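You operate a simulated robot arm through the tools that you are given. There is no shell and no other tool. Be economical: measure what you need, move in short steps, check, and stop when the job is done.

The job below is to be done with a simulated robot arm. You get a single attempt, and the scene is never put back.

JOB
Stir one scoop of soda into the cooker's water with the paddle.
Fine: use the green scoop and put it back, close the jar, stand the paddle in the grey cup; leave the controls.

It is judged by the outcome, as a careful person would: the job done as asked, and still so three seconds after it is handed in. It fails if anything else is knocked over, pushed out of place, dropped, spilled or broken.

ROBOT AND FRAMES
A 7-joint arm with a two-finger gripper on a trunk, on a base that drives. Base frame: it is fixed to the floor where the robot stands at the start and does not move with it; the origin is under the middle of the robot, x ahead of it, y to its left, z up. Lengths are in m, angles in degrees, forces in N, time in s.
With the tool pointing down near the work surface it reaches from about 0.1 to 0.48 m from the robot's upright axis, wherever it stands. Its first joint turns from -143.0 to 143.0 degrees. Places, roughly: blue button [-0.9, -0.4, 0.9]; blue lever of the rinse sink [-0.3, 0, 0.7]; cooker dial [0.3, -0.1, 0.7]; green lever of the soak trough [-0.6, 0, 0.7]; grey cup [0.5, -0.4, 0.9]; lid of the soda jar [0.6, -0.3, 1]; orange handle of the tray tap [-0.9, 0, 0.7]; orange lever of the cooker drain [0.1, 0, 0.5]; purple lever of the soak trough [-0.7, -0.2, 0.9]; silver spout [-0.2, -0.5, 1.1]; teal lever of the rinse sink [-0.3, -0.2, 0.9]; yellow catch [-1.2, -0.2, 0.8]; yellow lever of the cooker lid [0, -0.1, 0.9]. Payload 1.47 kg.
The tool frame sits at the grasp point between the pads (the TCP): z along the fingers, y along the line on which they close. The tips reach 0.016 m beyond it. Largest opening 0.087 m; the body of the gripper starts 0.055 m behind the TCP.
Orientation is that of the tool frame in the base frame, as [roll, pitch, yaw] about the fixed x, y, z axes, in that order (R = Rz(yaw) Ry(pitch) Rx(roll)). With the fingers straight down and closing along the base's y, the tool's x points along the base's -x, its y along +y and its z along -z.

CONTROLS
- The arm moves only by the tool send_rows. Its argument "steps" is a list of rows, each a list of 7 numbers: the shift along the tool's x, y, z in units of 30 mm (1.0 is 30 mm), then the turn, a rotation vector about the tool's x, y, z in units of 4 degrees (1.0 is 4 degrees), then the finger opening in m, from 0 to 0.087. In form: [[x, y, z, wx, wy, wz, jaw], ...]. A call has 1 to 20 rows; each row shifts and turns the commanded pose from where the row before left it, along the tool's axes as they then stand. A call with a number of a shift or a turn outside -1 to 1 is refused whole. Rows are played at 5 a second. More than 0.05 m and 8.6 degrees between two rows, or a gripper value outside its range, and nothing of the call is played. Where a pose cannot be reached the arm comes as near as it can. A force on the tool above 40 N (or 10 N above the force at the start of the call, whichever is more), or a blocked arm, ends the call early, and 0.2 s more pass. Each finger travels about 0.045 m/s and halts on what it meets, pressing with about 22 N; the grip force reading is that of the motor and also rises with nothing between the fingers. The clock runs only during rows and for 0.2 s after the last one: add rows that do not move to give the fingers time. It gives the time, the measured TCP pose, the force on the tool (base axes), the opening and the grip force at its end, in the units of the frame above (readings bear some noise), with the torque about the TCP (base axes, N m) and any sound that the robot's microphone picked up.
- Cameras (640 x 400 px; columns grow to the right, rows downward): "scene" is now at [0.1185, -0.0281, 1.6814]; the picture's right is [-0.48, -0.88, 0.00], its down [-0.82, 0.45, -0.36] and it looks along [0.32, -0.17, -0.93] (base axes); focal length 214 px, centre (320, 200). "wrist" rides on the gripper at [0.073, 0.012, -0.09] in the tool frame; the picture's right is [-0.16, 0.99, 0.00], its down [-0.72, -0.12, -0.68] and it looks along [-0.67, -0.11, 0.73] (tool axes); focal length 247 px, centre (320, 200). There is no depth. A picture from a camera that has moved, and an enlarged one, comes with that camera's place and axes in the base frame and with its lens.
- get_image(camera): a new picture of that camera. No time passes.
- raise_lower(by): slides the trunk up (or, below 0, down) by that many m; the arm and the scene camera ride with it, the base frame stays. It gives what a move gives, with no picture.
- drive_base(legs): drives the robot by 1 to 6 legs, each [ahead, left, turn to the left] in m, m and degrees, along the robot's own axes; the way and the turn of a leg run together, so that a leg with both is an arc; at most 1.5 m and 180 degrees a leg. The arm and the cameras ride along, it lands a little off, and it stops where it bumps. It gives what a move gives.
- turn_head(pan, tilt): turns the head with the scene camera to pan (to the left, within 86 degrees either way) and tilt (down, from -29 to 69), counted from straight ahead of the robot. It gives what a move gives.
- enlarge(camera, box): a new picture of the part [left, top, right, bottom] of that camera's present view, enlarged. No time passes.
- sign_off(): hands the job in; it is judged then, once.

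Work in short steps. Places have to be worked out from the pictures, the camera data and where the tool is seen: move nearer, look again, correct. Check each grasp and each placing, and mend what went wrong. You have 120 turns and 82 pictures in all, those below and enlarged ones among them. Open the gripper and draw the arm clear of the work before you hand the job in, unless the task says otherwise; then end with one line.

The tools are called after "Call:" as a command line: name --pt "numbers of a row" for each row, then --argument value for the rest, lists and objects as JSON in quotes. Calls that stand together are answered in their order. send_rows: Moves the arm, as the interface text tells. Its arguments: {"type":"object","properties":{"steps":{"type":"array","items":{"type":"array","items":{"type":"number"}}}},"required":["steps"]} The other tools are called the same way: raise_lower (by) slides the trunk up or down; drive_base (legs) drives the base; turn_head (pan, tilt) turns the head that bears the scene camera; get_image (camera) takes a picture; enlarge (camera, box) takes an enlarged picture of a part of a camera's view; sign_off () hands the job in.

At the start:

```text
time: 0.0
tool_pos: [0.3137, -0.2333, 1.3195]
tcp_rot: [180.0, 0.0, 179.9]
contact_force: [-0.5, -0.8, 0.2]
moment: [0.0, 0.0, -0.04]
finger_gap: 0.0869
gripper_force: 0.0
trunk travel left (down, up): [-1.045, 0.195]
robot x, y, heading: [0.0015, 0.0017, 0.1]
head pan, tilt: [-28.5, 68.8]
```

scene: 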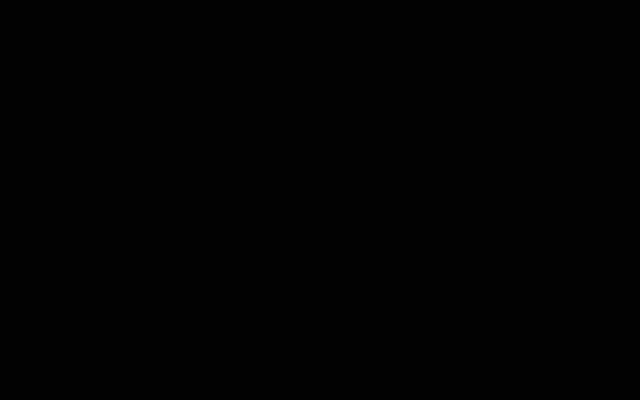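
wrist: 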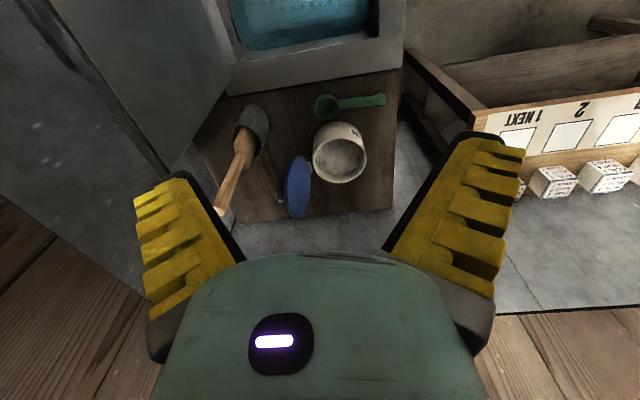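

The scene camera shows only black at its present tilt, so I turn the head and look again.

Call:
turn_head --pan -28 --tilt 50

Call:
get_image --camera "scene"

Call:
enlarge --camera "wrist" --box '[180, 0, 420, 240]'

```text
time: 0.8
tool_pos: [0.3117, -0.2348, 1.3193]
tcp_rot: [-180.0, -0.1, 179.6]
contact_force: [-0.7, 0.0, 0.0]
moment: [0.03, 0.0, -0.03]
finger_gap: 0.087
gripper_force: 0.1
trunk travel left (down, up): [-1.045, 0.195]
robot x, y, heading: [-0.0034, -0.001, -0.0]
head pan, tilt: [-28.0, 50.0]
```

```text
79 pictures are left
camera scene: at [0.1331, -0.0408, 1.7003], right [-0.53, -0.85, 0.0], down [-0.67, 0.42, -0.61], along [0.52, -0.32, -0.79], focal length 214 px, centre (320, 200)
```

scene: 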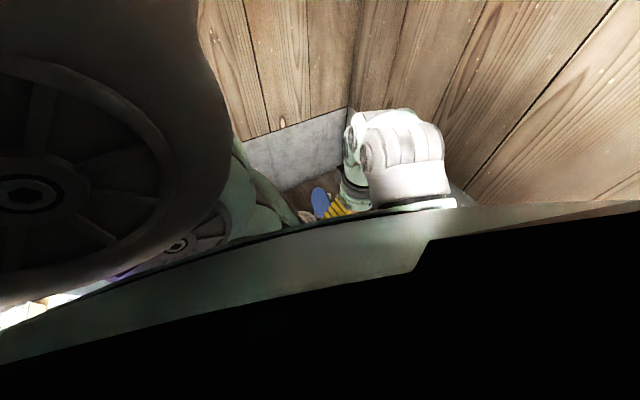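

```text
1.67 times, centred on (300, 120) of wrist
camera zoom: at [0.2399, -0.2219, 1.409], right [0.16, 0.99, 0.0], down [0.72, -0.12, 0.68], along [0.67, -0.11, -0.73], focal length 412 px, centre (353, 333)
```

zoom: 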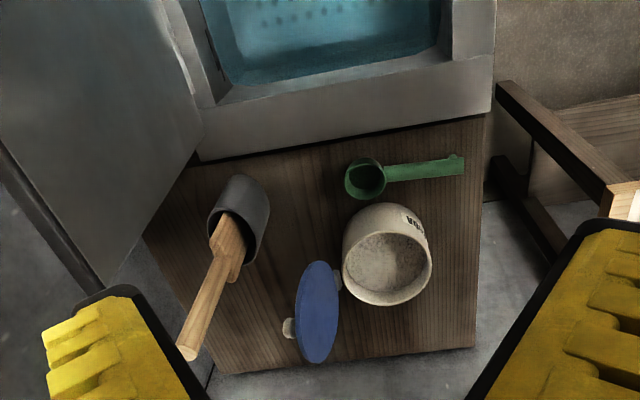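

The arm blocks the head's view in this direction, so I pan the head right to see the cooker and its surroundings.

Call:
turn_head --pan -80 --tilt 55

Call:
get_image --camera "scene"

```text
time: 2.0
tool_pos: [0.3119, -0.2328, 1.3206]
tcp_rot: [-180.0, 0.0, 179.9]
contact_force: [-0.2, 0.5, -0.2]
moment: [-0.01, -0.05, 0.02]
finger_gap: 0.087
gripper_force: 0.0
trunk travel left (down, up): [-1.045, 0.195]
robot x, y, heading: [0.0019, 0.0013, 0.1]
head pan, tilt: [-80.0, 55.0]
```

```text
77 pictures are left
camera scene: at [0.082, -0.0724, 1.6969], right [-0.98, -0.17, 0.0], down [-0.14, 0.81, -0.57], along [0.1, -0.56, -0.82], focal length 214 px, centre (320, 200)
```

scene: 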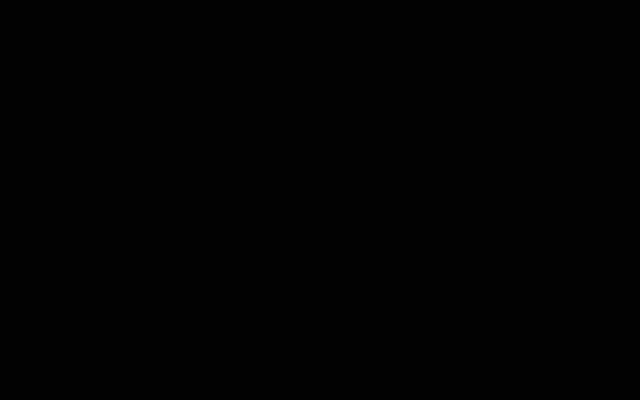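

Still blocked by the shoulder. I try a flatter tilt.

Call:
turn_head --pan -60 --tilt 25

Call:
get_image --camera "scene"

```text
time: 3.0
tool_pos: [0.3125, -0.2338, 1.3185]
tcp_rot: [179.9, 0.0, 179.9]
contact_force: [0.9, -0.1, -0.2]
moment: [0.03, 0.02, 0.0]
finger_gap: 0.087
gripper_force: 0.1
trunk travel left (down, up): [-1.045, 0.195]
robot x, y, heading: [0.0003, 0.0002, -0.0]
head pan, tilt: [-60.0, 25.0]
```

```text
76 pictures are left
camera scene: at [0.1154, -0.0812, 1.7408], right [-0.87, -0.5, 0.0], down [-0.21, 0.37, -0.91], along [0.45, -0.78, -0.42], focal length 214 px, centre (320, 200)
```

scene: 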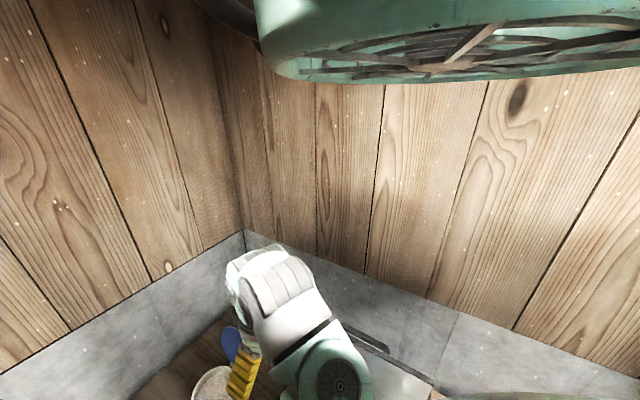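

I look ahead and down to see what free floor there is for driving.

Call:
turn_head --pan 10 --tilt 45

Call:
get_image --camera "scene"

Call:
get_image --camera "wrist"

```text
time: 4.4
tool_pos: [0.3124, -0.2332, 1.32]
tcp_rot: [-180.0, 0.0, 179.9]
contact_force: [-0.2, 0.7, 1.0]
moment: [-0.01, 0.0, -0.02]
finger_gap: 0.087
gripper_force: 0.0
trunk travel left (down, up): [-1.045, 0.195]
robot x, y, heading: [0.002, -0.0015, -0.3]
head pan, tilt: [10.0, 45.0]
```

```text
75 pictures are left
camera scene: at [0.1168, -0.0715, 1.7168], right [-0.83, -0.56, 0.0], down [-0.36, 0.54, -0.76], along [0.43, -0.63, -0.65], focal length 214 px, centre (320, 200)
```

scene: 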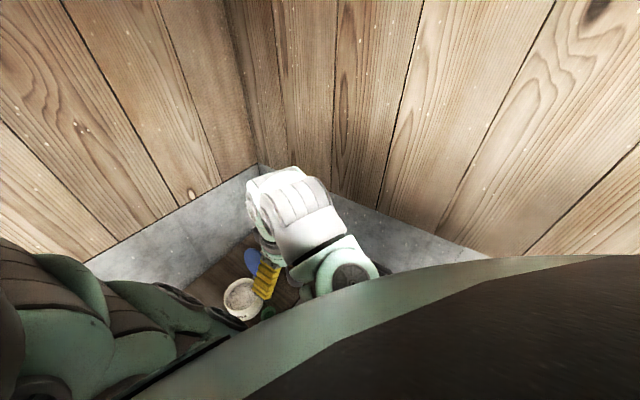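

```text
74 pictures are left
camera wrist: at [0.2405, -0.2219, 1.4089], right [0.16, 0.99, 0.0], down [0.72, -0.12, 0.68], along [0.67, -0.11, -0.73], focal length 247 px, centre (320, 200)
```

wrist: 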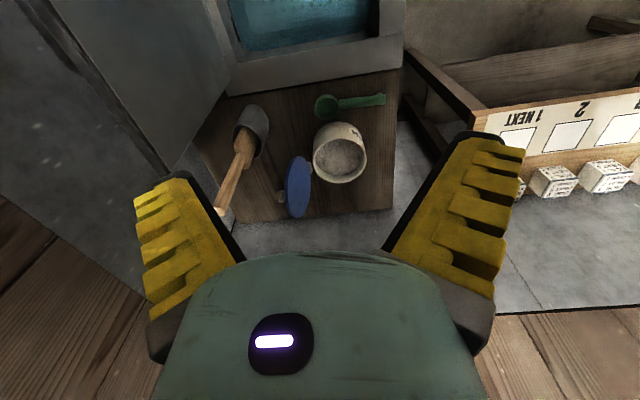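

The head had not yet settled in that picture. I turn it further left and down to see the floor ahead.

Call:
turn_head --pan 10 --tilt 50

Call:
get_image --camera "scene"

```text
time: 5.0
tool_pos: [0.3123, -0.2336, 1.3183]
tcp_rot: [-180.0, -0.1, -180.0]
contact_force: [-0.1, 0.5, 0.4]
moment: [0.01, 0.0, -0.01]
finger_gap: 0.087
gripper_force: 0.0
trunk travel left (down, up): [-1.045, 0.195]
robot x, y, heading: [-0.0023, 0.0011, -0.3]
head pan, tilt: [10.0, 50.0]
```

```text
73 pictures are left
camera scene: at [0.1149, -0.0684, 1.7097], right [-0.83, -0.56, 0.0], down [-0.4, 0.59, -0.7], along [0.39, -0.58, -0.71], focal length 214 px, centre (320, 200)
```

scene: 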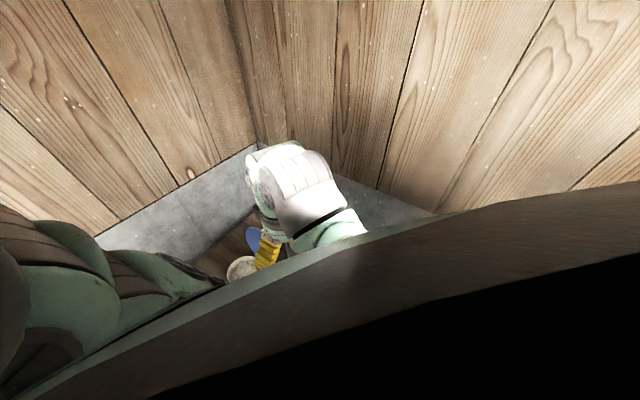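

The head appears stuck against the arm, so I use the wrist camera instead: turn the tool to look left-ahead before driving.

Call:
send_rows --pt "0 0 0 0 0 -1 0.087" --pt "0 0 0 0 0 -1 0.087" --pt "0 0 0 0 0 -1 0.087" --pt "0 0 0 0 0 -1 0.087" --pt "0 0 0 0 0 -1 0.087" --pt "0 0 0 0 0 -1 0.087" --pt "0 0 0 0 0 -1 0.087" --pt "0 0 0 0 0 -1 0.087" --pt "0 0 0 0 0 -1 0.087" --pt "0 0 0 0 0 -1 0.087" --pt "0 0 0 0 0 -1 0.087" --pt "0 0 0 0 0 -1 0.087" --pt "0 0 0 0 0 -1 0.087"

Call:
get_image --camera "wrist"

```text
time: 7.8
tool_pos: [0.312, -0.2335, 1.3196]
tcp_rot: [-179.9, 0.0, -128.0]
contact_force: [0.1, -0.1, 0.5]
moment: [0.01, 0.02, 0.01]
finger_gap: 0.0869
gripper_force: 0.1
trunk travel left (down, up): [-1.045, 0.195]
robot x, y, heading: [0.0003, -0.0015, 0.1]
head pan, tilt: [10.0, 50.0]
```

```text
72 pictures are left
camera wrist: at [0.2592, -0.2837, 1.4088], right [-0.68, 0.73, 0.0], down [0.54, 0.5, 0.68], along [0.5, 0.46, -0.73], focal length 247 px, centre (320, 200)
```

wrist: 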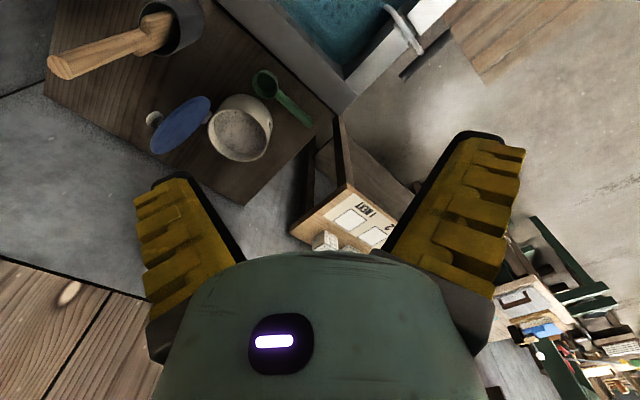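

The floor ahead is clear up to the rack, which stands beyond the table. I drive ahead 0.25 m so that jar, cup and cooker all come within reach.

Call:
drive_base --legs '[[0.25, 0, 0]]'

Call:
get_image --camera "wrist"

Call:
get_image --camera "scene"

```text
time: 9.7
tool_pos: [0.558, -0.2353, 1.3186]
tcp_rot: [180.0, 0.1, -128.2]
contact_force: [1.4, 0.9, 0.5]
moment: [-0.03, 0.02, 0.03]
finger_gap: 0.0868
gripper_force: 0.0
trunk travel left (down, up): [-1.045, 0.195]
robot x, y, heading: [0.247, 0.0026, -0.2]
head pan, tilt: [10.0, 50.0]
```

```text
71 pictures are left
camera wrist: at [0.5051, -0.285, 1.4088], right [-0.68, 0.74, 0.0], down [0.54, 0.5, 0.68], along [0.5, 0.46, -0.73], focal length 247 px, centre (320, 200)
```

wrist: 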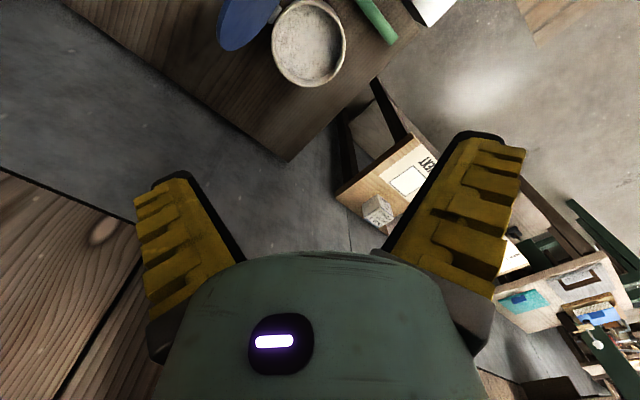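

```text
70 pictures are left
camera scene: at [0.3608, -0.0685, 1.708], right [-0.83, -0.56, 0.0], down [-0.41, 0.6, -0.69], along [0.38, -0.57, -0.73], focal length 214 px, centre (320, 200)
```

scene: 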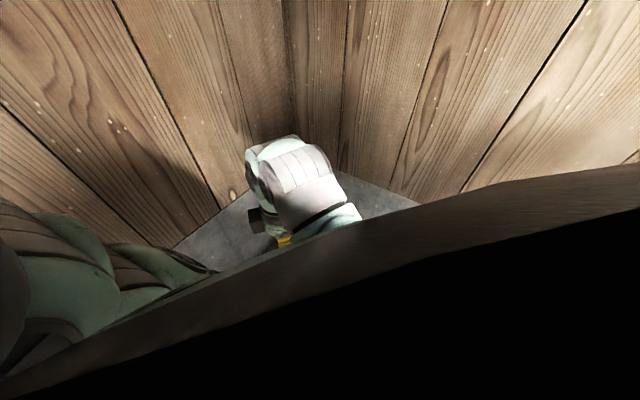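

Jar mouth triangulates to about (0.58, -0.24, 0.91). I turn the tool back toward the table and draw it back for an overview.

Call:
send_rows --pt "0 0 0 0 0 1 0.087" --pt "0 0 0 0 0 1 0.087" --pt "0 0 0 0 0 1 0.087" --pt "0 0 0 0 0 1 0.087" --pt "0 0 0 0 0 1 0.087" --pt "0 0 0 0 0 1 0.087" --pt "0 0 0 0 0 1 0.087" --pt "0 0 0 0 0 1 0.087" --pt "0 0 0 0 0 1 0.087" --pt "0 0 0 0 0 1 0.087" --pt "0 0 0 0 0 1 0.087" --pt "0 0 0 0 0 1 0.087" --pt "0 0 0 0 0 1 0.087" --pt "0.9 0 0 0 0 1 0.087" --pt "0.9 0 0 0 0 1 0.087" --pt "0.9 0 0 0 0 1 0.087" --pt "0.9 0 0 0 0 1 0.087" --pt "0.9 0 0 0 0 1 0.087" --pt "0.9 0 0 0 0 1 0.087" --pt "0.9 0 0 0 0 1 0.087"

Call:
get_image --camera "wrist"

```text
time: 13.8
tool_pos: [0.4933, -0.2499, 1.3517]
tcp_rot: [-179.8, 1.4, 171.7]
contact_force: [0.5, -0.7, 0.2]
moment: [-0.01, -0.02, -0.01]
finger_gap: 0.087
gripper_force: 0.1
out of reach, approached as far as the arm can: row 14, 15, 16, 17, 18, 19, 20
trunk travel left (down, up): [-1.045, 0.195]
robot x, y, heading: [0.2463, 0.0024, -0.3]
head pan, tilt: [10.0, 50.0]
stopped in row 20: the arm was blocked; the commanded pose is now the measured one
```

```text
69 pictures are left
camera wrist: at [0.4218, -0.2267, 1.4397], right [0.3, 0.95, 0.0], down [0.68, -0.21, 0.7], along [0.67, -0.21, -0.72], focal length 247 px, centre (320, 200)
```

wrist: 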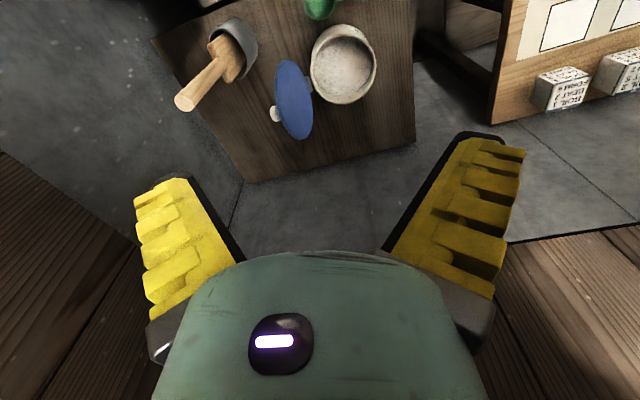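

The arm folds up near its limit at this height. I lower the tool to about 1.23, then draw back and turn toward the cup side.

Call:
send_rows --pt "0 0 1 0 0 0 0.087" --pt "0 0 1 0 0 0 0.087" --pt "0 0 1 0 0 0 0.087" --pt "0 0 1 0 0 0 0.087" --pt "0.84 0.55 0 0 0 0 0.087" --pt "0.84 0.55 0 0 0 0 0.087" --pt "0.84 0.55 0 0 0 0 0.087" --pt "0.84 0.55 0 0 0 0 0.087" --pt "0.84 0.55 0 0 0 0 0.087" --pt "0 0 0 0 0 1 0.087" --pt "0 0 0 0 0 1 0.087" --pt "0 0 0 0 0 1 0.087" --pt "0 0 0 0 0 1 0.087" --pt "0 0 0 0 0 1 0.087"

Call:
get_image --camera "wrist"

```text
time: 16.8
tool_pos: [0.3798, -0.1512, 1.2267]
tcp_rot: [179.6, 1.4, 151.4]
contact_force: [-0.3, -0.2, -1.1]
moment: [0.03, 0.02, 0.0]
finger_gap: 0.0868
gripper_force: 0.0
out of reach, approached as far as the arm can: row 9
trunk travel left (down, up): [-1.045, 0.195]
robot x, y, heading: [0.2495, 0.0006, -0.3]
head pan, tilt: [10.0, 50.0]
```

```text
68 pictures are left
camera wrist: at [0.3205, -0.1064, 1.3141], right [0.61, 0.79, 0.01], down [0.56, -0.44, 0.7], along [0.56, -0.42, -0.72], focal length 247 px, centre (320, 200)
```

wrist: 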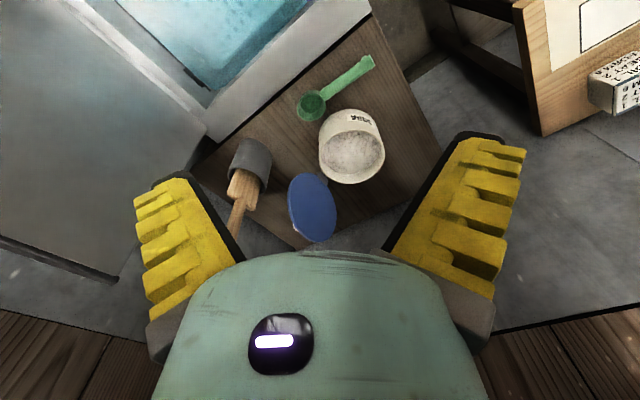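

Good overview now. I enlarge the table area to judge lid, scoop, and paddle shapes.

Call:
enlarge --camera "wrist" --box '[200, 30, 420, 250]'

Call:
enlarge --camera "wrist" --box '[0, 0, 400, 130]'

```text
1.82 times, centred on (310, 140) of wrist
camera zoom: at [0.3205, -0.1064, 1.3141], right [0.61, 0.79, 0.01], down [0.56, -0.44, 0.7], along [0.56, -0.42, -0.72], focal length 449 px, centre (338, 309)
```

zoom: 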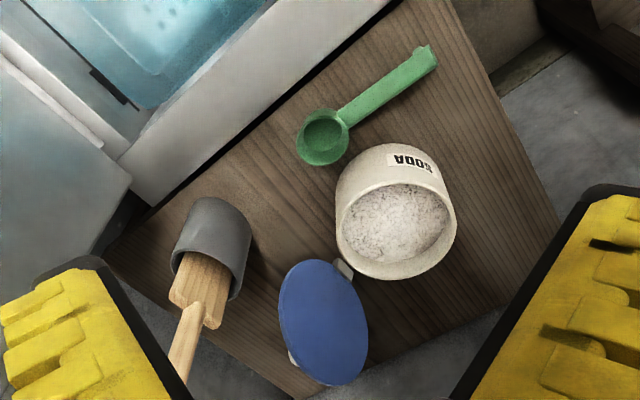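

```text
1.60 times, centred on (200, 65) of wrist
camera zoom: at [0.3205, -0.1064, 1.3141], right [0.61, 0.79, 0.01], down [0.56, -0.44, 0.7], along [0.56, -0.42, -0.72], focal length 395 px, centre (512, 416)
```

zoom: 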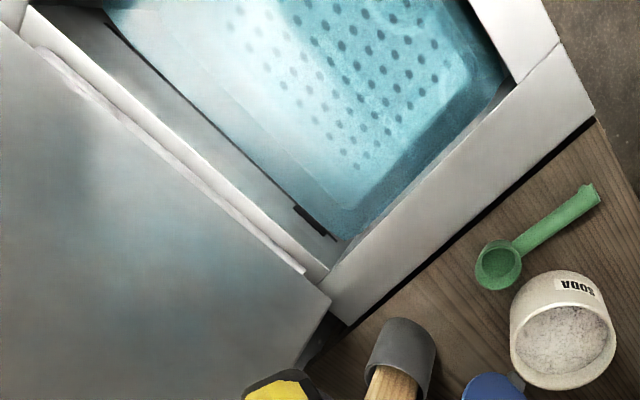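

Estimates: scoop bowl (0.478, -0.243, 0.825), handle end (0.485, -0.113, 0.815), cup mouth (0.48, -0.412, 0.92) with paddle tip (0.495, -0.429, 1.13), hinged lid centre (0.589, -0.329, 0.976). I turn so the fingers close along base x and move above the scoop's handle for a closer look.

Call:
send_rows --pt "0 0 0 0 0 1 0.087" --pt "0 0 0 0 0 1 0.087" --pt "0 0 0 0 0 1 0.087" --pt "0 0 0 0 0 1 0.087" --pt "0 0 0 0 0 1 0.087" --pt "0 0 0 0 0 1 0.087" --pt "0 0 0 0 0 1 0.087" --pt "0 0 0 0 0 1 0.087" --pt "0 0 0 0 0 1 0.087" --pt "0 0 0 0 0 1 0.087" --pt "0 0 0 0 0 1 0.087" --pt "0 0 0 0 0 1 0.087" --pt "0 0 0 0 0 1 0.087" --pt "0 0 0 0 0 1 0.087" --pt "0 0 0 0 0 1 0.087"

Call:
send_rows --pt "0.1 0.9 0.5 0 0 0 0.087" --pt "0.1 0.9 0.7 0 0 0 0.087" --pt "0.1 0.9 0.9 0 0 0 0.087" --pt "0.2 0.8 1 0 0 0 0.087" --pt "0 0 1 0 0 0 0.087" --pt "0 0 1 0 0 0 0.087" --pt "0 0 1 0 0 0 0.087" --pt "0 0 0 0 0 0 0.087"

Call:
get_image --camera "wrist"

```text
time: 20.0
tool_pos: [0.381, -0.1518, 1.2259]
tcp_rot: [178.7, 0.5, 91.3]
contact_force: [-0.2, -0.3, 1.3]
moment: [0.03, 0.0, -0.01]
finger_gap: 0.087
gripper_force: 0.1
trunk travel left (down, up): [-1.045, 0.195]
robot x, y, heading: [0.2498, -0.0003, -0.3]
head pan, tilt: [10.0, 50.0]
```

```text
time: 21.8
tool_pos: [0.4894, -0.1365, 1.0416]
tcp_rot: [178.8, 0.5, 91.7]
contact_force: [0.1, -0.4, 0.0]
moment: [0.01, 0.0, 0.02]
finger_gap: 0.0871
gripper_force: 0.0
out of reach, approached as far as the arm can: row 1
trunk travel left (down, up): [-1.045, 0.195]
robot x, y, heading: [0.2451, 0.001, -0.5]
head pan, tilt: [10.0, 50.0]
```

```text
65 pictures are left
camera wrist: at [0.4974, -0.0638, 1.1318], right [0.99, -0.13, 0.02], down [-0.11, -0.72, 0.68], along [-0.07, -0.68, -0.73], focal length 247 px, centre (320, 200)
```

wrist: 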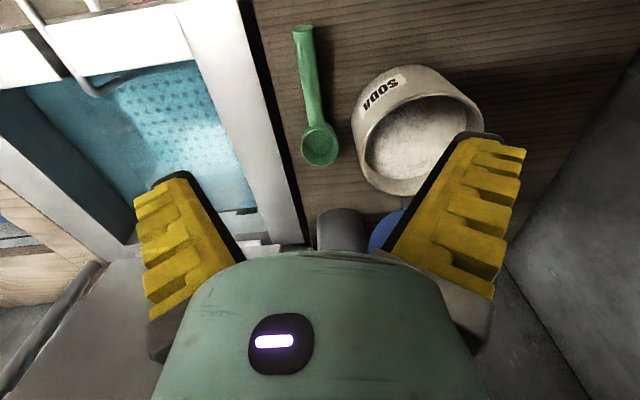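

Clear view: handle along base y at x≈0.481, ends y≈-0.11, bowl at y≈-0.25. I tilt the tool 24° (body toward me), narrow the jaw and come down to z≈0.88 over the handle end for a check.

Call:
send_rows --pt "0 0 0 0 -1 0.4 0.05" --pt "0 0 0 0 -1 0 0.05" --pt "0 0 0 0 -1 0 0.05" --pt "0 0 0 0 -1 0 0.05" --pt "0 0 0 0 -1 0 0.05" --pt "0 0 0 0 -1 0 0.05" --pt "0.42 -0.06 1 0 0 0 0.05" --pt "0.42 -0.06 1 0 0 0 0.05" --pt "0.42 -0.06 1 0 0 0 0.05" --pt "0.42 -0.06 1 0 0 0 0.05" --pt "0.42 -0.06 0.9 0 0 0 0.05" --pt "0 0 0 0 0 0 0.05"

Call:
get_image --camera "wrist"

```text
time: 24.4
tool_pos: [0.4851, -0.1406, 0.9451]
tcp_rot: [178.6, 24.5, 89.3]
contact_force: [0.2, -0.1, 0.7]
moment: [-0.04, -0.02, -0.01]
finger_gap: 0.0556
gripper_force: 4.2
out of reach, approached as far as the arm can: row 10, 11
trunk travel left (down, up): [-1.045, 0.195]
robot x, y, heading: [0.2456, -0.0009, -0.2]
head pan, tilt: [10.0, 50.0]
```

```text
64 pictures are left
camera wrist: at [0.4965, -0.0374, 0.9968], right [0.99, -0.15, 0.09], down [-0.14, -0.38, 0.92], along [-0.1, -0.91, -0.39], focal length 247 px, centre (320, 200)
```

wrist: 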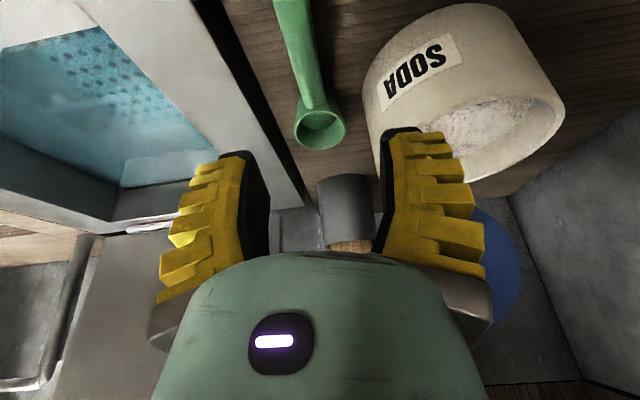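

The arm is at its reach limit downward. I lift the tool 0.1 and then lower the trunk 0.16 to give the arm room.

Call:
send_rows --pt "-0.407 0 -0.914 0 0 0 0.05" --pt "-0.407 0 -0.914 0 0 0 0.05" --pt "-0.407 0 -0.914 0 0 0 0.05" --pt "-0.2 0 -0.45 0 0 0 0.05"

Call:
raise_lower --by -0.16

Call:
get_image --camera "wrist"

Call:
get_image --camera "scene"

```text
time: 25.4
tool_pos: [0.4804, -0.1382, 1.0505]
tcp_rot: [178.5, 24.5, 89.4]
contact_force: [-0.6, 0.8, 0.5]
moment: [0.02, 0.0, 0.04]
finger_gap: 0.0552
gripper_force: 4.2
trunk travel left (down, up): [-1.045, 0.195]
robot x, y, heading: [0.2435, -0.0013, -0.1]
head pan, tilt: [10.0, 50.0]
```

```text
time: 27.3
tool_pos: [0.4808, -0.1395, 0.8891]
tcp_rot: [178.6, 24.4, 89.4]
contact_force: [-0.6, -0.1, -0.2]
moment: [-0.01, 0.01, 0.02]
finger_gap: 0.0553
gripper_force: 3.8
trunk travel left (down, up): [-0.885, 0.355]
robot x, y, heading: [0.2466, -0.0012, -0.2]
head pan, tilt: [10.0, 50.0]
```

```text
63 pictures are left
camera wrist: at [0.4922, -0.0353, 0.9421], right [0.99, -0.14, 0.09], down [-0.14, -0.38, 0.92], along [-0.1, -0.91, -0.39], focal length 247 px, centre (320, 200)
```

wrist: 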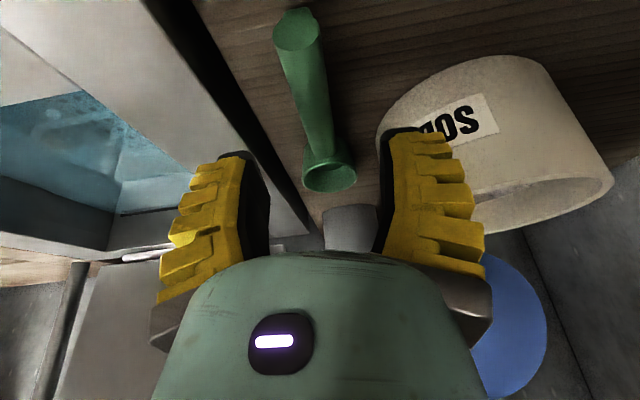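

```text
62 pictures are left
camera scene: at [0.3595, -0.0664, 1.5441], right [-0.83, -0.56, 0.0], down [-0.42, 0.63, -0.65], along [0.36, -0.54, -0.76], focal length 214 px, centre (320, 200)
```

scene: 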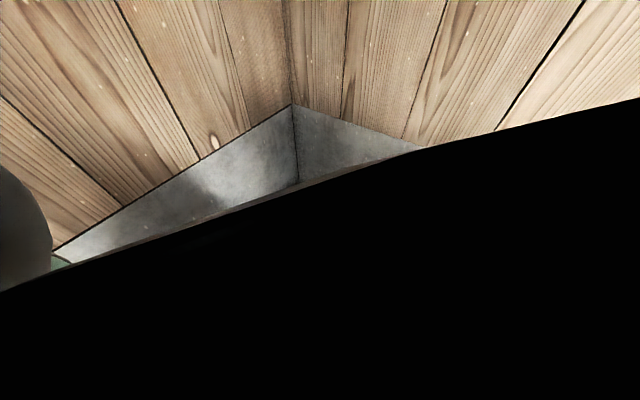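

Handle is centred between the fingers at z≈0.816. I descend vertically to about z 0.834 and then check.

Call:
send_rows --pt "0.37 0 0.84 0 0 0 0.05" --pt "0.37 0 0.84 0 0 0 0.05" --pt "0 0 0 0 0 0 0.05"

Call:
get_image --camera "wrist"

```text
time: 28.1
tool_pos: [0.4812, -0.1409, 0.8358]
tcp_rot: [178.6, 24.4, 89.4]
contact_force: [1.1, 0.2, 0.3]
moment: [0.0, 0.0, -0.02]
finger_gap: 0.0552
gripper_force: 4.2
trunk travel left (down, up): [-0.885, 0.355]
robot x, y, heading: [0.2479, -0.0014, -0.3]
head pan, tilt: [10.0, 50.0]
```

```text
61 pictures are left
camera wrist: at [0.4923, -0.0373, 0.8875], right [0.99, -0.14, 0.09], down [-0.14, -0.38, 0.92], along [-0.1, -0.91, -0.39], focal length 247 px, centre (320, 200)
```

wrist: 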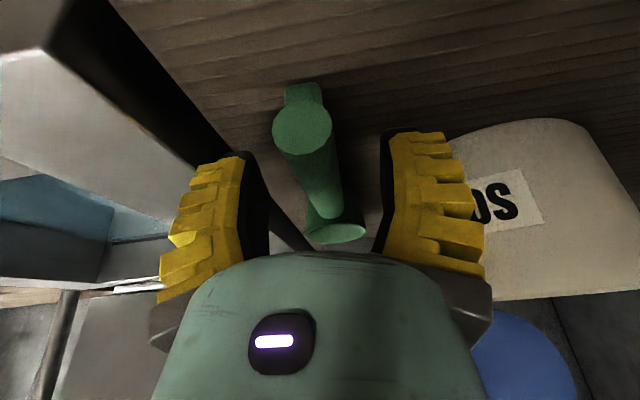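

The handle is a round bar about 2 cm thick at z≈0.825, propped on a small foot. I lower 6 mm and close.

Call:
send_rows --pt "0.08 0 0.19 0 0 0 0.05" --pt "0 0 0 0 0 0 0.02" --pt "0 0 0 0 0 0 0.0" --pt "0 0 0 0 0 0 0.0" --pt "0 0 0 0 0 0 0.0" --pt "0 0 0 0 0 0 0.0"

Call:
get_image --camera "wrist"

```text
time: 29.5
tool_pos: [0.4821, -0.1395, 0.8301]
tcp_rot: [178.6, 24.4, 89.3]
contact_force: [-1.8, 2.6, 11.2]
moment: [-0.15, 0.0, -0.05]
finger_gap: 0.0179
gripper_force: 21.9
trunk travel left (down, up): [-0.885, 0.355]
robot x, y, heading: [0.2485, -0.0015, -0.5]
head pan, tilt: [10.0, 50.0]
```

```text
60 pictures are left
camera wrist: at [0.4932, -0.0367, 0.8816], right [0.99, -0.15, 0.09], down [-0.14, -0.38, 0.92], along [-0.1, -0.91, -0.39], focal length 247 px, centre (320, 200)
```

wrist: 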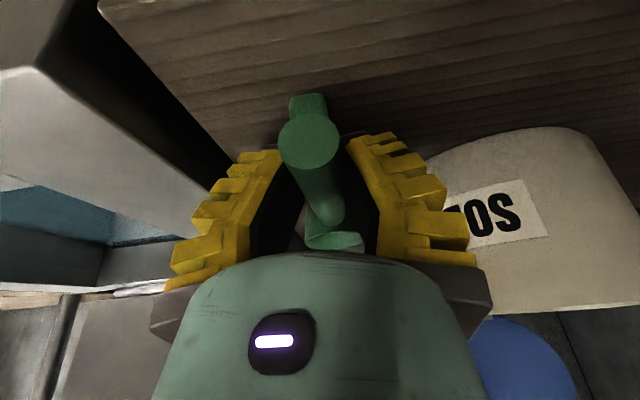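

Gripped (gap 0.018). Put-back pose noted: TCP (0.482, -0.1395, 0.830) in this orientation. I lift straight up 0.15.

Call:
send_rows --pt "-0.407 0 -0.914 0 0 0 0" --pt "-0.407 0 -0.914 0 0 0 0" --pt "-0.407 0 -0.914 0 0 0 0" --pt "-0.407 0 -0.914 0 0 0 0" --pt "-0.407 0 -0.914 0 0 0 0" --pt "0 0 0 0 0 0 0"

Call:
get_image --camera "wrist"

```text
time: 30.9
tool_pos: [0.4787, -0.1369, 0.9806]
tcp_rot: [178.6, 24.3, 89.4]
contact_force: [0.9, -0.5, -0.8]
moment: [0.02, -0.01, -0.01]
finger_gap: 0.0001
gripper_force: 21.2
trunk travel left (down, up): [-0.885, 0.355]
robot x, y, heading: [0.249, -0.0011, -0.1]
head pan, tilt: [10.0, 50.0]
```

```text
59 pictures are left
camera wrist: at [0.4902, -0.0347, 1.0325], right [0.99, -0.14, 0.09], down [-0.14, -0.38, 0.92], along [-0.1, -0.91, -0.39], focal length 247 px, centre (320, 200)
```

wrist: 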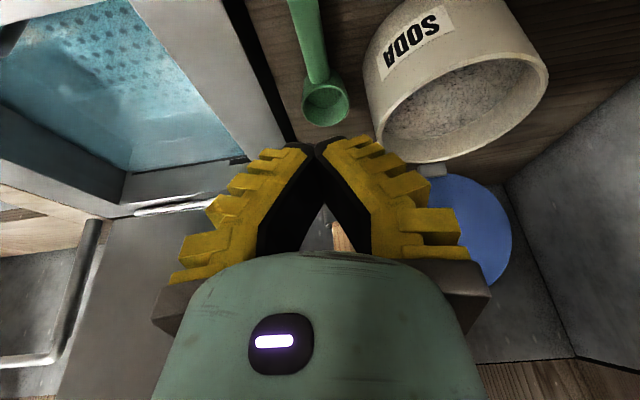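

The scoop slipped out — it is still in place on the table, the grip was too high on the handle. I look closely at the handle's shape.

Call:
enlarge --camera "wrist" --box '[240, 0, 400, 140]'

```text
2.86 times, centred on (320, 70) of wrist
camera zoom: at [0.4902, -0.0347, 1.0325], right [0.99, -0.14, 0.09], down [-0.14, -0.38, 0.92], along [-0.1, -0.91, -0.39], focal length 706 px, centre (320, 571)
```

zoom: 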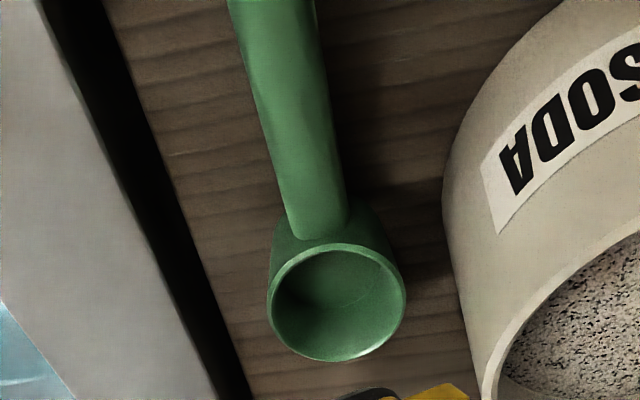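

The handle is a round bar joining below the bowl's rim, so it sits lower than I thought. I reduce tilt to about 10° and come down again to TCP z≈0.823.

Call:
send_rows --pt "0 0 0 0 1 0 0.05" --pt "0 0 0 0 1 0 0.05" --pt "0 0 0 0 1 0 0.05" --pt "0 0 0 0 0.5 0 0.05" --pt "0.18 0 1 0 0 0 0.05" --pt "0.18 0 1 0 0 0 0.05" --pt "0.18 0 1 0 0 0 0.05" --pt "0.18 0 1 0 0 0 0.05" --pt "0.09 0.05 0.6 0 0 0 0.05" --pt "0.09 0.05 0.55 0 0 0 0.05" --pt "0 0 0 0 0 0 0.05"

Call:
get_image --camera "wrist"

```text
time: 33.3
tool_pos: [0.4848, -0.1392, 0.8216]
tcp_rot: [178.8, 10.3, 89.8]
contact_force: [-0.1, -0.7, -0.7]
moment: [0.0, 0.0, 0.01]
finger_gap: 0.0555
gripper_force: 4.0
trunk travel left (down, up): [-0.885, 0.355]
robot x, y, heading: [0.2429, 0.0042, -0.3]
head pan, tilt: [10.0, 50.0]
```

```text
57 pictures are left
camera wrist: at [0.4963, -0.0515, 0.8971], right [0.99, -0.16, 0.05], down [-0.13, -0.59, 0.8], along [-0.09, -0.79, -0.6], focal length 247 px, centre (320, 200)
```

wrist: 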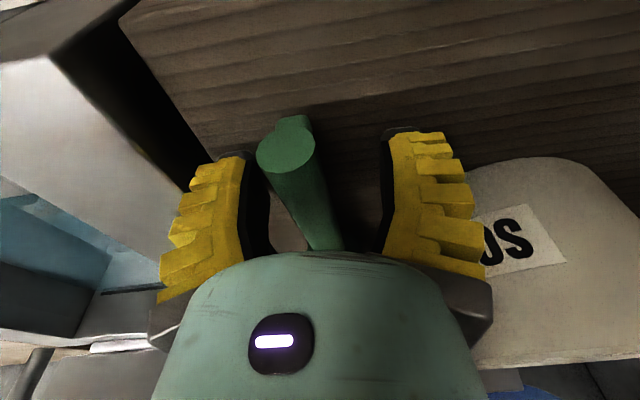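

No contact yet, handle slightly left of centre. I lower 3 mm, shift 4 mm toward it, and close.

Call:
send_rows --pt "0.02 -0.13 0.1 0 0 0 0.05" --pt "0 0 0 0 0 0 0.02" --pt "0 0 0 0 0 0 0.0" --pt "0 0 0 0 0 0 0.0" --pt "0 0 0 0 0 0 0.0" --pt "0 0 0 0 0 0 0.0"

Call:
send_rows --pt "-0.18 0 -0.98 0 0 0 0" --pt "0 0 0 0 0 0 0" --pt "0 0 0 0 0 0 0"

Call:
get_image --camera "wrist"

```text
time: 34.7
tool_pos: [0.4818, -0.1393, 0.8182]
tcp_rot: [178.8, 10.4, 89.7]
contact_force: [0.9, -0.6, -0.9]
moment: [0.04, 0.0, -0.01]
finger_gap: 0.0059
gripper_force: 22.3
trunk travel left (down, up): [-0.885, 0.355]
robot x, y, heading: [0.2489, -0.0009, -0.1]
head pan, tilt: [10.0, 50.0]
```

```text
time: 35.5
tool_pos: [0.4812, -0.1383, 0.8475]
tcp_rot: [178.8, 10.5, 89.7]
contact_force: [0.2, -1.5, -0.6]
moment: [0.02, 0.02, -0.03]
finger_gap: 0.0062
gripper_force: 22.1
trunk travel left (down, up): [-0.885, 0.355]
robot x, y, heading: [0.2467, 0.004, -0.1]
head pan, tilt: [10.0, 50.0]
```

```text
56 pictures are left
camera wrist: at [0.4916, -0.0508, 0.9228], right [0.99, -0.16, 0.05], down [-0.13, -0.59, 0.8], along [-0.09, -0.79, -0.6], focal length 247 px, centre (320, 200)
```

wrist: 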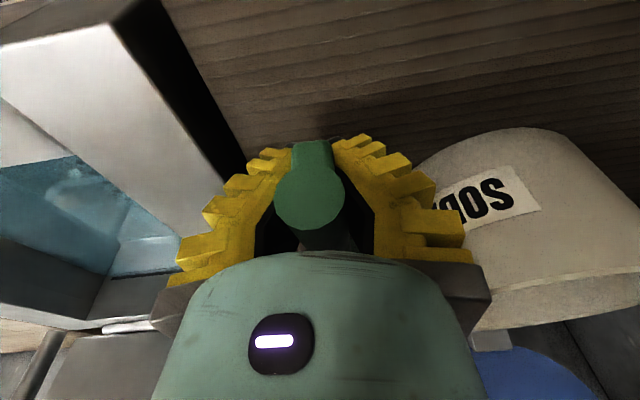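

Something 6 mm thick is held and the handle rose with the gripper. I lift further to see how the scoop hangs.

Call:
send_rows --pt "-0.18 0 -0.98 0 0 0 0" --pt "-0.18 0 -0.98 0 0 0 0" --pt "-0.18 0 -0.98 0 0 0 0" --pt "0 0 0 0 0 0 0"

Call:
get_image --camera "wrist"

```text
time: 36.5
tool_pos: [0.4808, -0.1391, 0.938]
tcp_rot: [178.7, 10.4, 89.7]
contact_force: [0.5, 1.0, -0.8]
moment: [0.04, 0.01, -0.01]
finger_gap: 0.006
gripper_force: 22.3
trunk travel left (down, up): [-0.885, 0.355]
robot x, y, heading: [0.2503, 0.0047, -0.3]
head pan, tilt: [10.0, 50.0]
```

```text
55 pictures are left
camera wrist: at [0.4916, -0.0518, 1.0136], right [0.99, -0.16, 0.05], down [-0.13, -0.59, 0.8], along [-0.1, -0.79, -0.6], focal length 247 px, centre (320, 200)
```

wrist: 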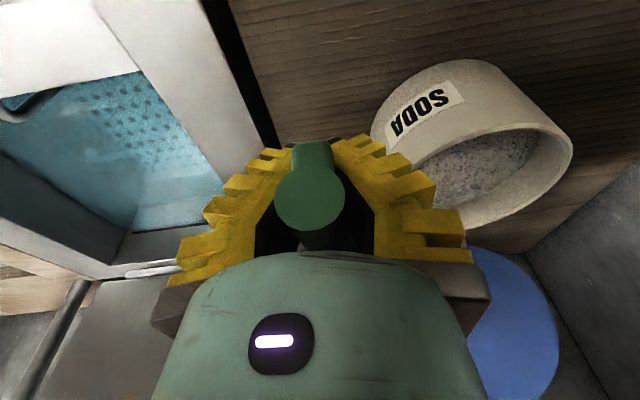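

Call:
enlarge --camera "wrist" --box '[240, 120, 380, 270]'

Call:
turn_head --pan -28 --tilt 60

Call:
get_image --camera "scene"

```text
2.67 times, centred on (310, 195) of wrist
camera zoom: at [0.4916, -0.0518, 1.0136], right [0.99, -0.16, 0.05], down [-0.13, -0.59, 0.8], along [-0.1, -0.79, -0.6], focal length 659 px, centre (347, 213)
```

zoom: 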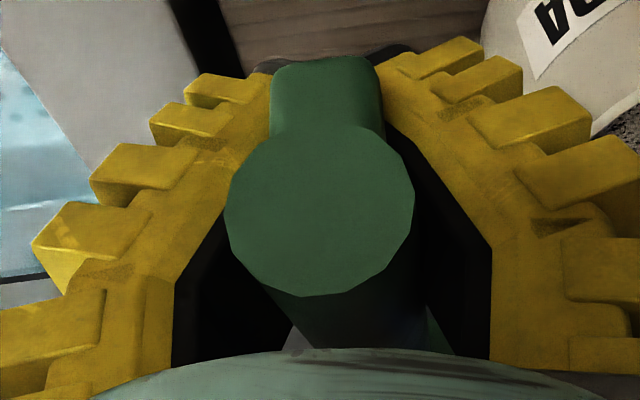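

```text
time: 37.5
tool_pos: [0.4815, -0.1396, 0.9385]
tcp_rot: [178.7, 10.4, 89.8]
contact_force: [0.1, 0.3, -0.2]
moment: [0.0, 0.02, -0.01]
finger_gap: 0.0061
gripper_force: 21.9
trunk travel left (down, up): [-0.885, 0.355]
robot x, y, heading: [0.246, -0.0011, -0.4]
head pan, tilt: [-28.0, 60.0]
```

```text
53 pictures are left
camera scene: at [0.3563, -0.0612, 1.5361], right [-0.83, -0.56, 0.0], down [-0.46, 0.68, -0.56], along [0.32, -0.47, -0.83], focal length 214 px, centre (320, 200)
```

scene: 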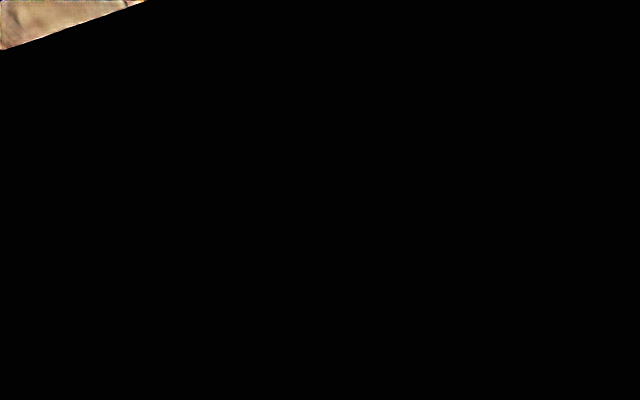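

The scene head is stuck in pan but tilts. I raise the scoop toward the height where the head could see it and tilt the head flatter.

Call:
send_rows --pt "-0.18 0 -0.98 0 0 0 0" --pt "-0.18 0 -0.98 0 0 0 0" --pt "-0.18 0 -0.98 0 0 0 0" --pt "-0.18 0 -0.98 0 0 0 0" --pt "-0.18 0 -0.98 0 0 0 0" --pt "-0.18 0 -0.98 0 0 0 0" --pt "0 0 0 0 0 0 0"

Call:
turn_head --pan -50 --tilt 40

Call:
get_image --camera "scene"

```text
time: 39.1
tool_pos: [0.4638, -0.1805, 1.0342]
tcp_rot: [178.6, 10.3, 89.7]
contact_force: [1.6, -0.4, -1.0]
moment: [0.05, 0.03, -0.01]
finger_gap: 0.0059
gripper_force: 22.3
out of reach, approached as far as the arm can: row 3, 4, 5, 6
trunk travel left (down, up): [-0.885, 0.355]
robot x, y, heading: [0.2452, -0.003, -0.2]
head pan, tilt: [-28.0, 60.0]
```

```text
time: 40.0
tool_pos: [0.4637, -0.1802, 1.034]
tcp_rot: [178.8, 10.3, 89.7]
contact_force: [-0.3, 0.1, -0.5]
moment: [0.04, -0.04, 0.01]
finger_gap: 0.006
gripper_force: 22.0
trunk travel left (down, up): [-0.885, 0.355]
robot x, y, heading: [0.2466, 0.0021, -0.3]
head pan, tilt: [-50.0, 40.0]
```

```text
52 pictures are left
camera scene: at [0.3602, -0.0673, 1.5459], right [-0.83, -0.56, 0.0], down [-0.42, 0.62, -0.67], along [0.37, -0.55, -0.74], focal length 214 px, centre (320, 200)
```

scene: 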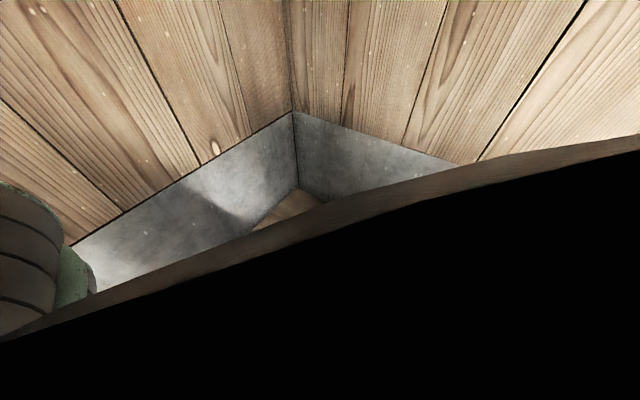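

The head can't see it. From the geometry (gap only 6 mm, bar sitting above the pads) I judge the handle is merely cradled, not properly gripped; bar centre is near z≈0.8245 on the table. I set it back down and will regrip exactly at that height.

Call:
send_rows --pt "0.18 0 0.98 0 0 0 0" --pt "0.18 0 0.98 0 0 0 0" --pt "0.18 0 0.98 0 0 0 0" --pt "0.18 0 0.98 0 0 0 0" --pt "0.18 0 0.98 0 0 0 0" --pt "0.18 0 0.98 0 0 0 0" --pt "0.18 0 0.98 0 0 0 0" --pt "0 0 0 0 0 0 0"

```text
time: 41.8
tool_pos: [0.4669, -0.181, 0.8261]
tcp_rot: [178.8, 10.4, 89.8]
contact_force: [-0.9, -1.1, -0.1]
moment: [0.02, 0.01, 0.03]
finger_gap: 0.0061
gripper_force: 22.0
trunk travel left (down, up): [-0.885, 0.355]
robot x, y, heading: [0.2435, -0.0018, 0.0]
head pan, tilt: [-50.0, 40.0]
```

The scoop drifted 4 cm toward the wall with the blocked rise; no contact. I move it back to its original spot (x 0.481, y -0.139), then lower.

Call:
send_rows --pt "-0.12 0 -0.65 0 0 0 0" --pt "0.7 0.23 -0.12 0 0 0 0" --pt "0.7 0.23 -0.12 0 0 0 0" --pt "0 0 0 0 0 0 0"

Call:
send_rows --pt "0.08 0 0.45 0 0 0 0" --pt "0.08 0 0.4 0 0 0 0" --pt "0 0 0 0 0 0 0"

Call:
get_image --camera "wrist"

```text
time: 42.8
tool_pos: [0.4811, -0.1377, 0.8463]
tcp_rot: [178.7, 10.3, 89.7]
contact_force: [0.2, 0.8, -0.9]
moment: [0.06, 0.0, -0.01]
finger_gap: 0.0061
gripper_force: 21.8
trunk travel left (down, up): [-0.885, 0.355]
robot x, y, heading: [0.2475, 0.0031, -0.3]
head pan, tilt: [-50.0, 40.0]
```

```text
time: 43.6
tool_pos: [0.4812, -0.1368, 0.8202]
tcp_rot: [178.7, 10.5, 89.8]
contact_force: [0.7, 0.5, -0.9]
moment: [0.08, 0.01, 0.01]
finger_gap: 0.0058
gripper_force: 22.2
trunk travel left (down, up): [-0.885, 0.355]
robot x, y, heading: [0.2478, -0.0028, -0.2]
head pan, tilt: [-50.0, 40.0]
```

```text
51 pictures are left
camera wrist: at [0.4924, -0.0495, 0.895], right [0.99, -0.16, 0.05], down [-0.13, -0.59, 0.8], along [-0.09, -0.79, -0.6], focal length 247 px, centre (320, 200)
```

wrist: 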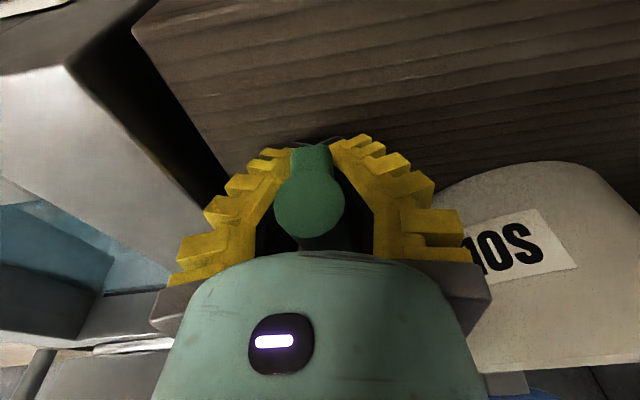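

Now I open the fingers gently to let the scoop settle.

Call:
send_rows --pt "0.01 0 0.07 0 0 0 0.01" --pt "0 0 0 0 0 0 0.015" --pt "0 0 0 0 0 0 0.02" --pt "0 0 0 0 0 0 0.03" --pt "0 0 0 0 0 0 0.04" --pt "0 0 0 0 0 0 0.05" --pt "0 0 0 0 0 0 0.05"

Call:
enlarge --camera "wrist" --box '[200, 60, 440, 280]'

```text
time: 45.2
tool_pos: [0.482, -0.1368, 0.8165]
tcp_rot: [178.7, 10.3, 89.8]
contact_force: [1.1, 0.2, -0.1]
moment: [-0.02, 0.0, 0.03]
finger_gap: 0.055
gripper_force: 3.6
trunk travel left (down, up): [-0.885, 0.355]
robot x, y, heading: [0.2452, -0.0016, -0.0]
head pan, tilt: [-50.0, 40.0]
```

```text
1.82 times, centred on (320, 170) of wrist
camera zoom: at [0.4932, -0.0496, 0.8927], right [0.99, -0.16, 0.05], down [-0.13, -0.59, 0.8], along [-0.09, -0.79, -0.6], focal length 449 px, centre (320, 254)
```

zoom: 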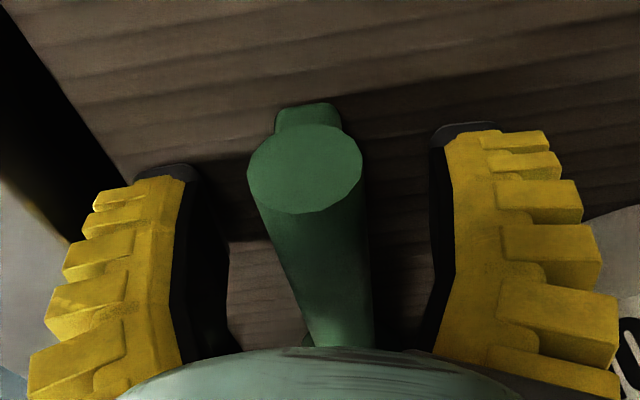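

The bar is still between the fingers and settled. Too high slipped down at 0.830, too low cradled at 0.818, so I regrip at z≈0.826 and read the gap.

Call:
send_rows --pt "-0.06 -0.05 -0.32 0 0 0 0.05" --pt "0 0 0 0 0 0 0.03" --pt "0 0 0 0 0 0 0.015" --pt "0 0 0 0 0 0 0.0" --pt "0 0 0 0 0 0 0.0" --pt "0 0 0 0 0 0 0.0"

```text
time: 46.6
tool_pos: [0.4803, -0.1372, 0.8277]
tcp_rot: [178.7, 10.5, 89.8]
contact_force: [-1.4, 2.0, 8.0]
moment: [-0.05, 0.03, 0.01]
finger_gap: 0.0186
gripper_force: 21.6
trunk travel left (down, up): [-0.885, 0.355]
robot x, y, heading: [0.2427, -0.0017, -0.1]
head pan, tilt: [-50.0, 40.0]
```

Gap 0.0186 with 8 N upward: still slightly above the diameter. I reopen, drop 3 mm and close again.

Call:
send_rows --pt "0 0 0 0 0 0 0.035" --pt "0 0 0 0 0 0 0.035" --pt "0.02 0 0.1 0 0 0 0.035" --pt "0 0 0 0 0 0 0.015" --pt "0 0 0 0 0 0 0.0" --pt "0 0 0 0 0 0 0.0" --pt "0 0 0 0 0 0 0.0"

```text
time: 48.2
tool_pos: [0.481, -0.1372, 0.8249]
tcp_rot: [178.8, 10.3, 89.8]
contact_force: [-1.6, 1.6, 4.5]
moment: [-0.01, 0.02, -0.03]
finger_gap: 0.0179
gripper_force: 21.9
trunk travel left (down, up): [-0.885, 0.355]
robot x, y, heading: [0.2456, -0.0007, -0.5]
head pan, tilt: [-50.0, 40.0]
```

Upward force is falling with height; I try 2 mm lower once more.

Call:
send_rows --pt "0 0 0 0 0 0 0.035" --pt "0 0 0 0 0 0 0.035" --pt "0.01 0 0.08 0 0 0 0.035" --pt "0 0 0 0 0 0 0.015" --pt "0 0 0 0 0 0 0.0" --pt "0 0 0 0 0 0 0.0" --pt "0 0 0 0 0 0 0.0"

Call:
send_rows --pt "-0.09 0 -0.49 0 0 0 0" --pt "-0.09 0 -0.49 0 0 0 0" --pt "0 0 0 0 0 0 0"

Call:
get_image --camera "wrist"

```text
time: 49.8
tool_pos: [0.4803, -0.1361, 0.8213]
tcp_rot: [178.6, 10.3, 89.7]
contact_force: [0.1, -0.5, -0.5]
moment: [0.03, 0.0, -0.04]
finger_gap: 0.0169
gripper_force: 22.3
trunk travel left (down, up): [-0.885, 0.355]
robot x, y, heading: [0.2471, 0.0003, -0.3]
head pan, tilt: [-50.0, 40.0]
```

```text
time: 50.6
tool_pos: [0.4798, -0.1373, 0.8508]
tcp_rot: [178.6, 10.3, 89.8]
contact_force: [-0.2, 0.7, -0.8]
moment: [0.06, 0.0, -0.01]
finger_gap: 0.0167
gripper_force: 22.4
trunk travel left (down, up): [-0.885, 0.355]
robot x, y, heading: [0.249, 0.001, -0.2]
head pan, tilt: [-50.0, 40.0]
```

```text
49 pictures are left
camera wrist: at [0.4906, -0.0498, 0.9264], right [0.99, -0.16, 0.05], down [-0.13, -0.59, 0.8], along [-0.09, -0.79, -0.6], focal length 247 px, centre (320, 200)
```

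wrist: 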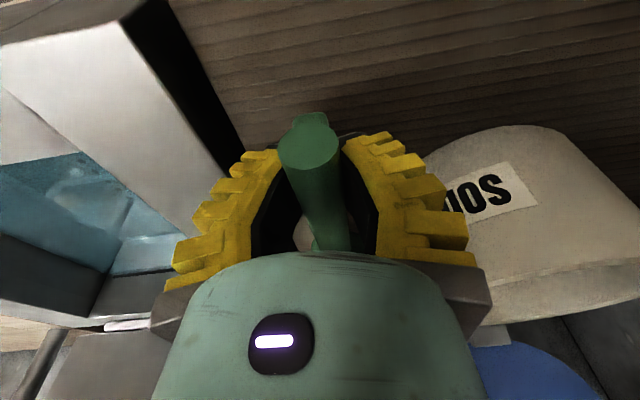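

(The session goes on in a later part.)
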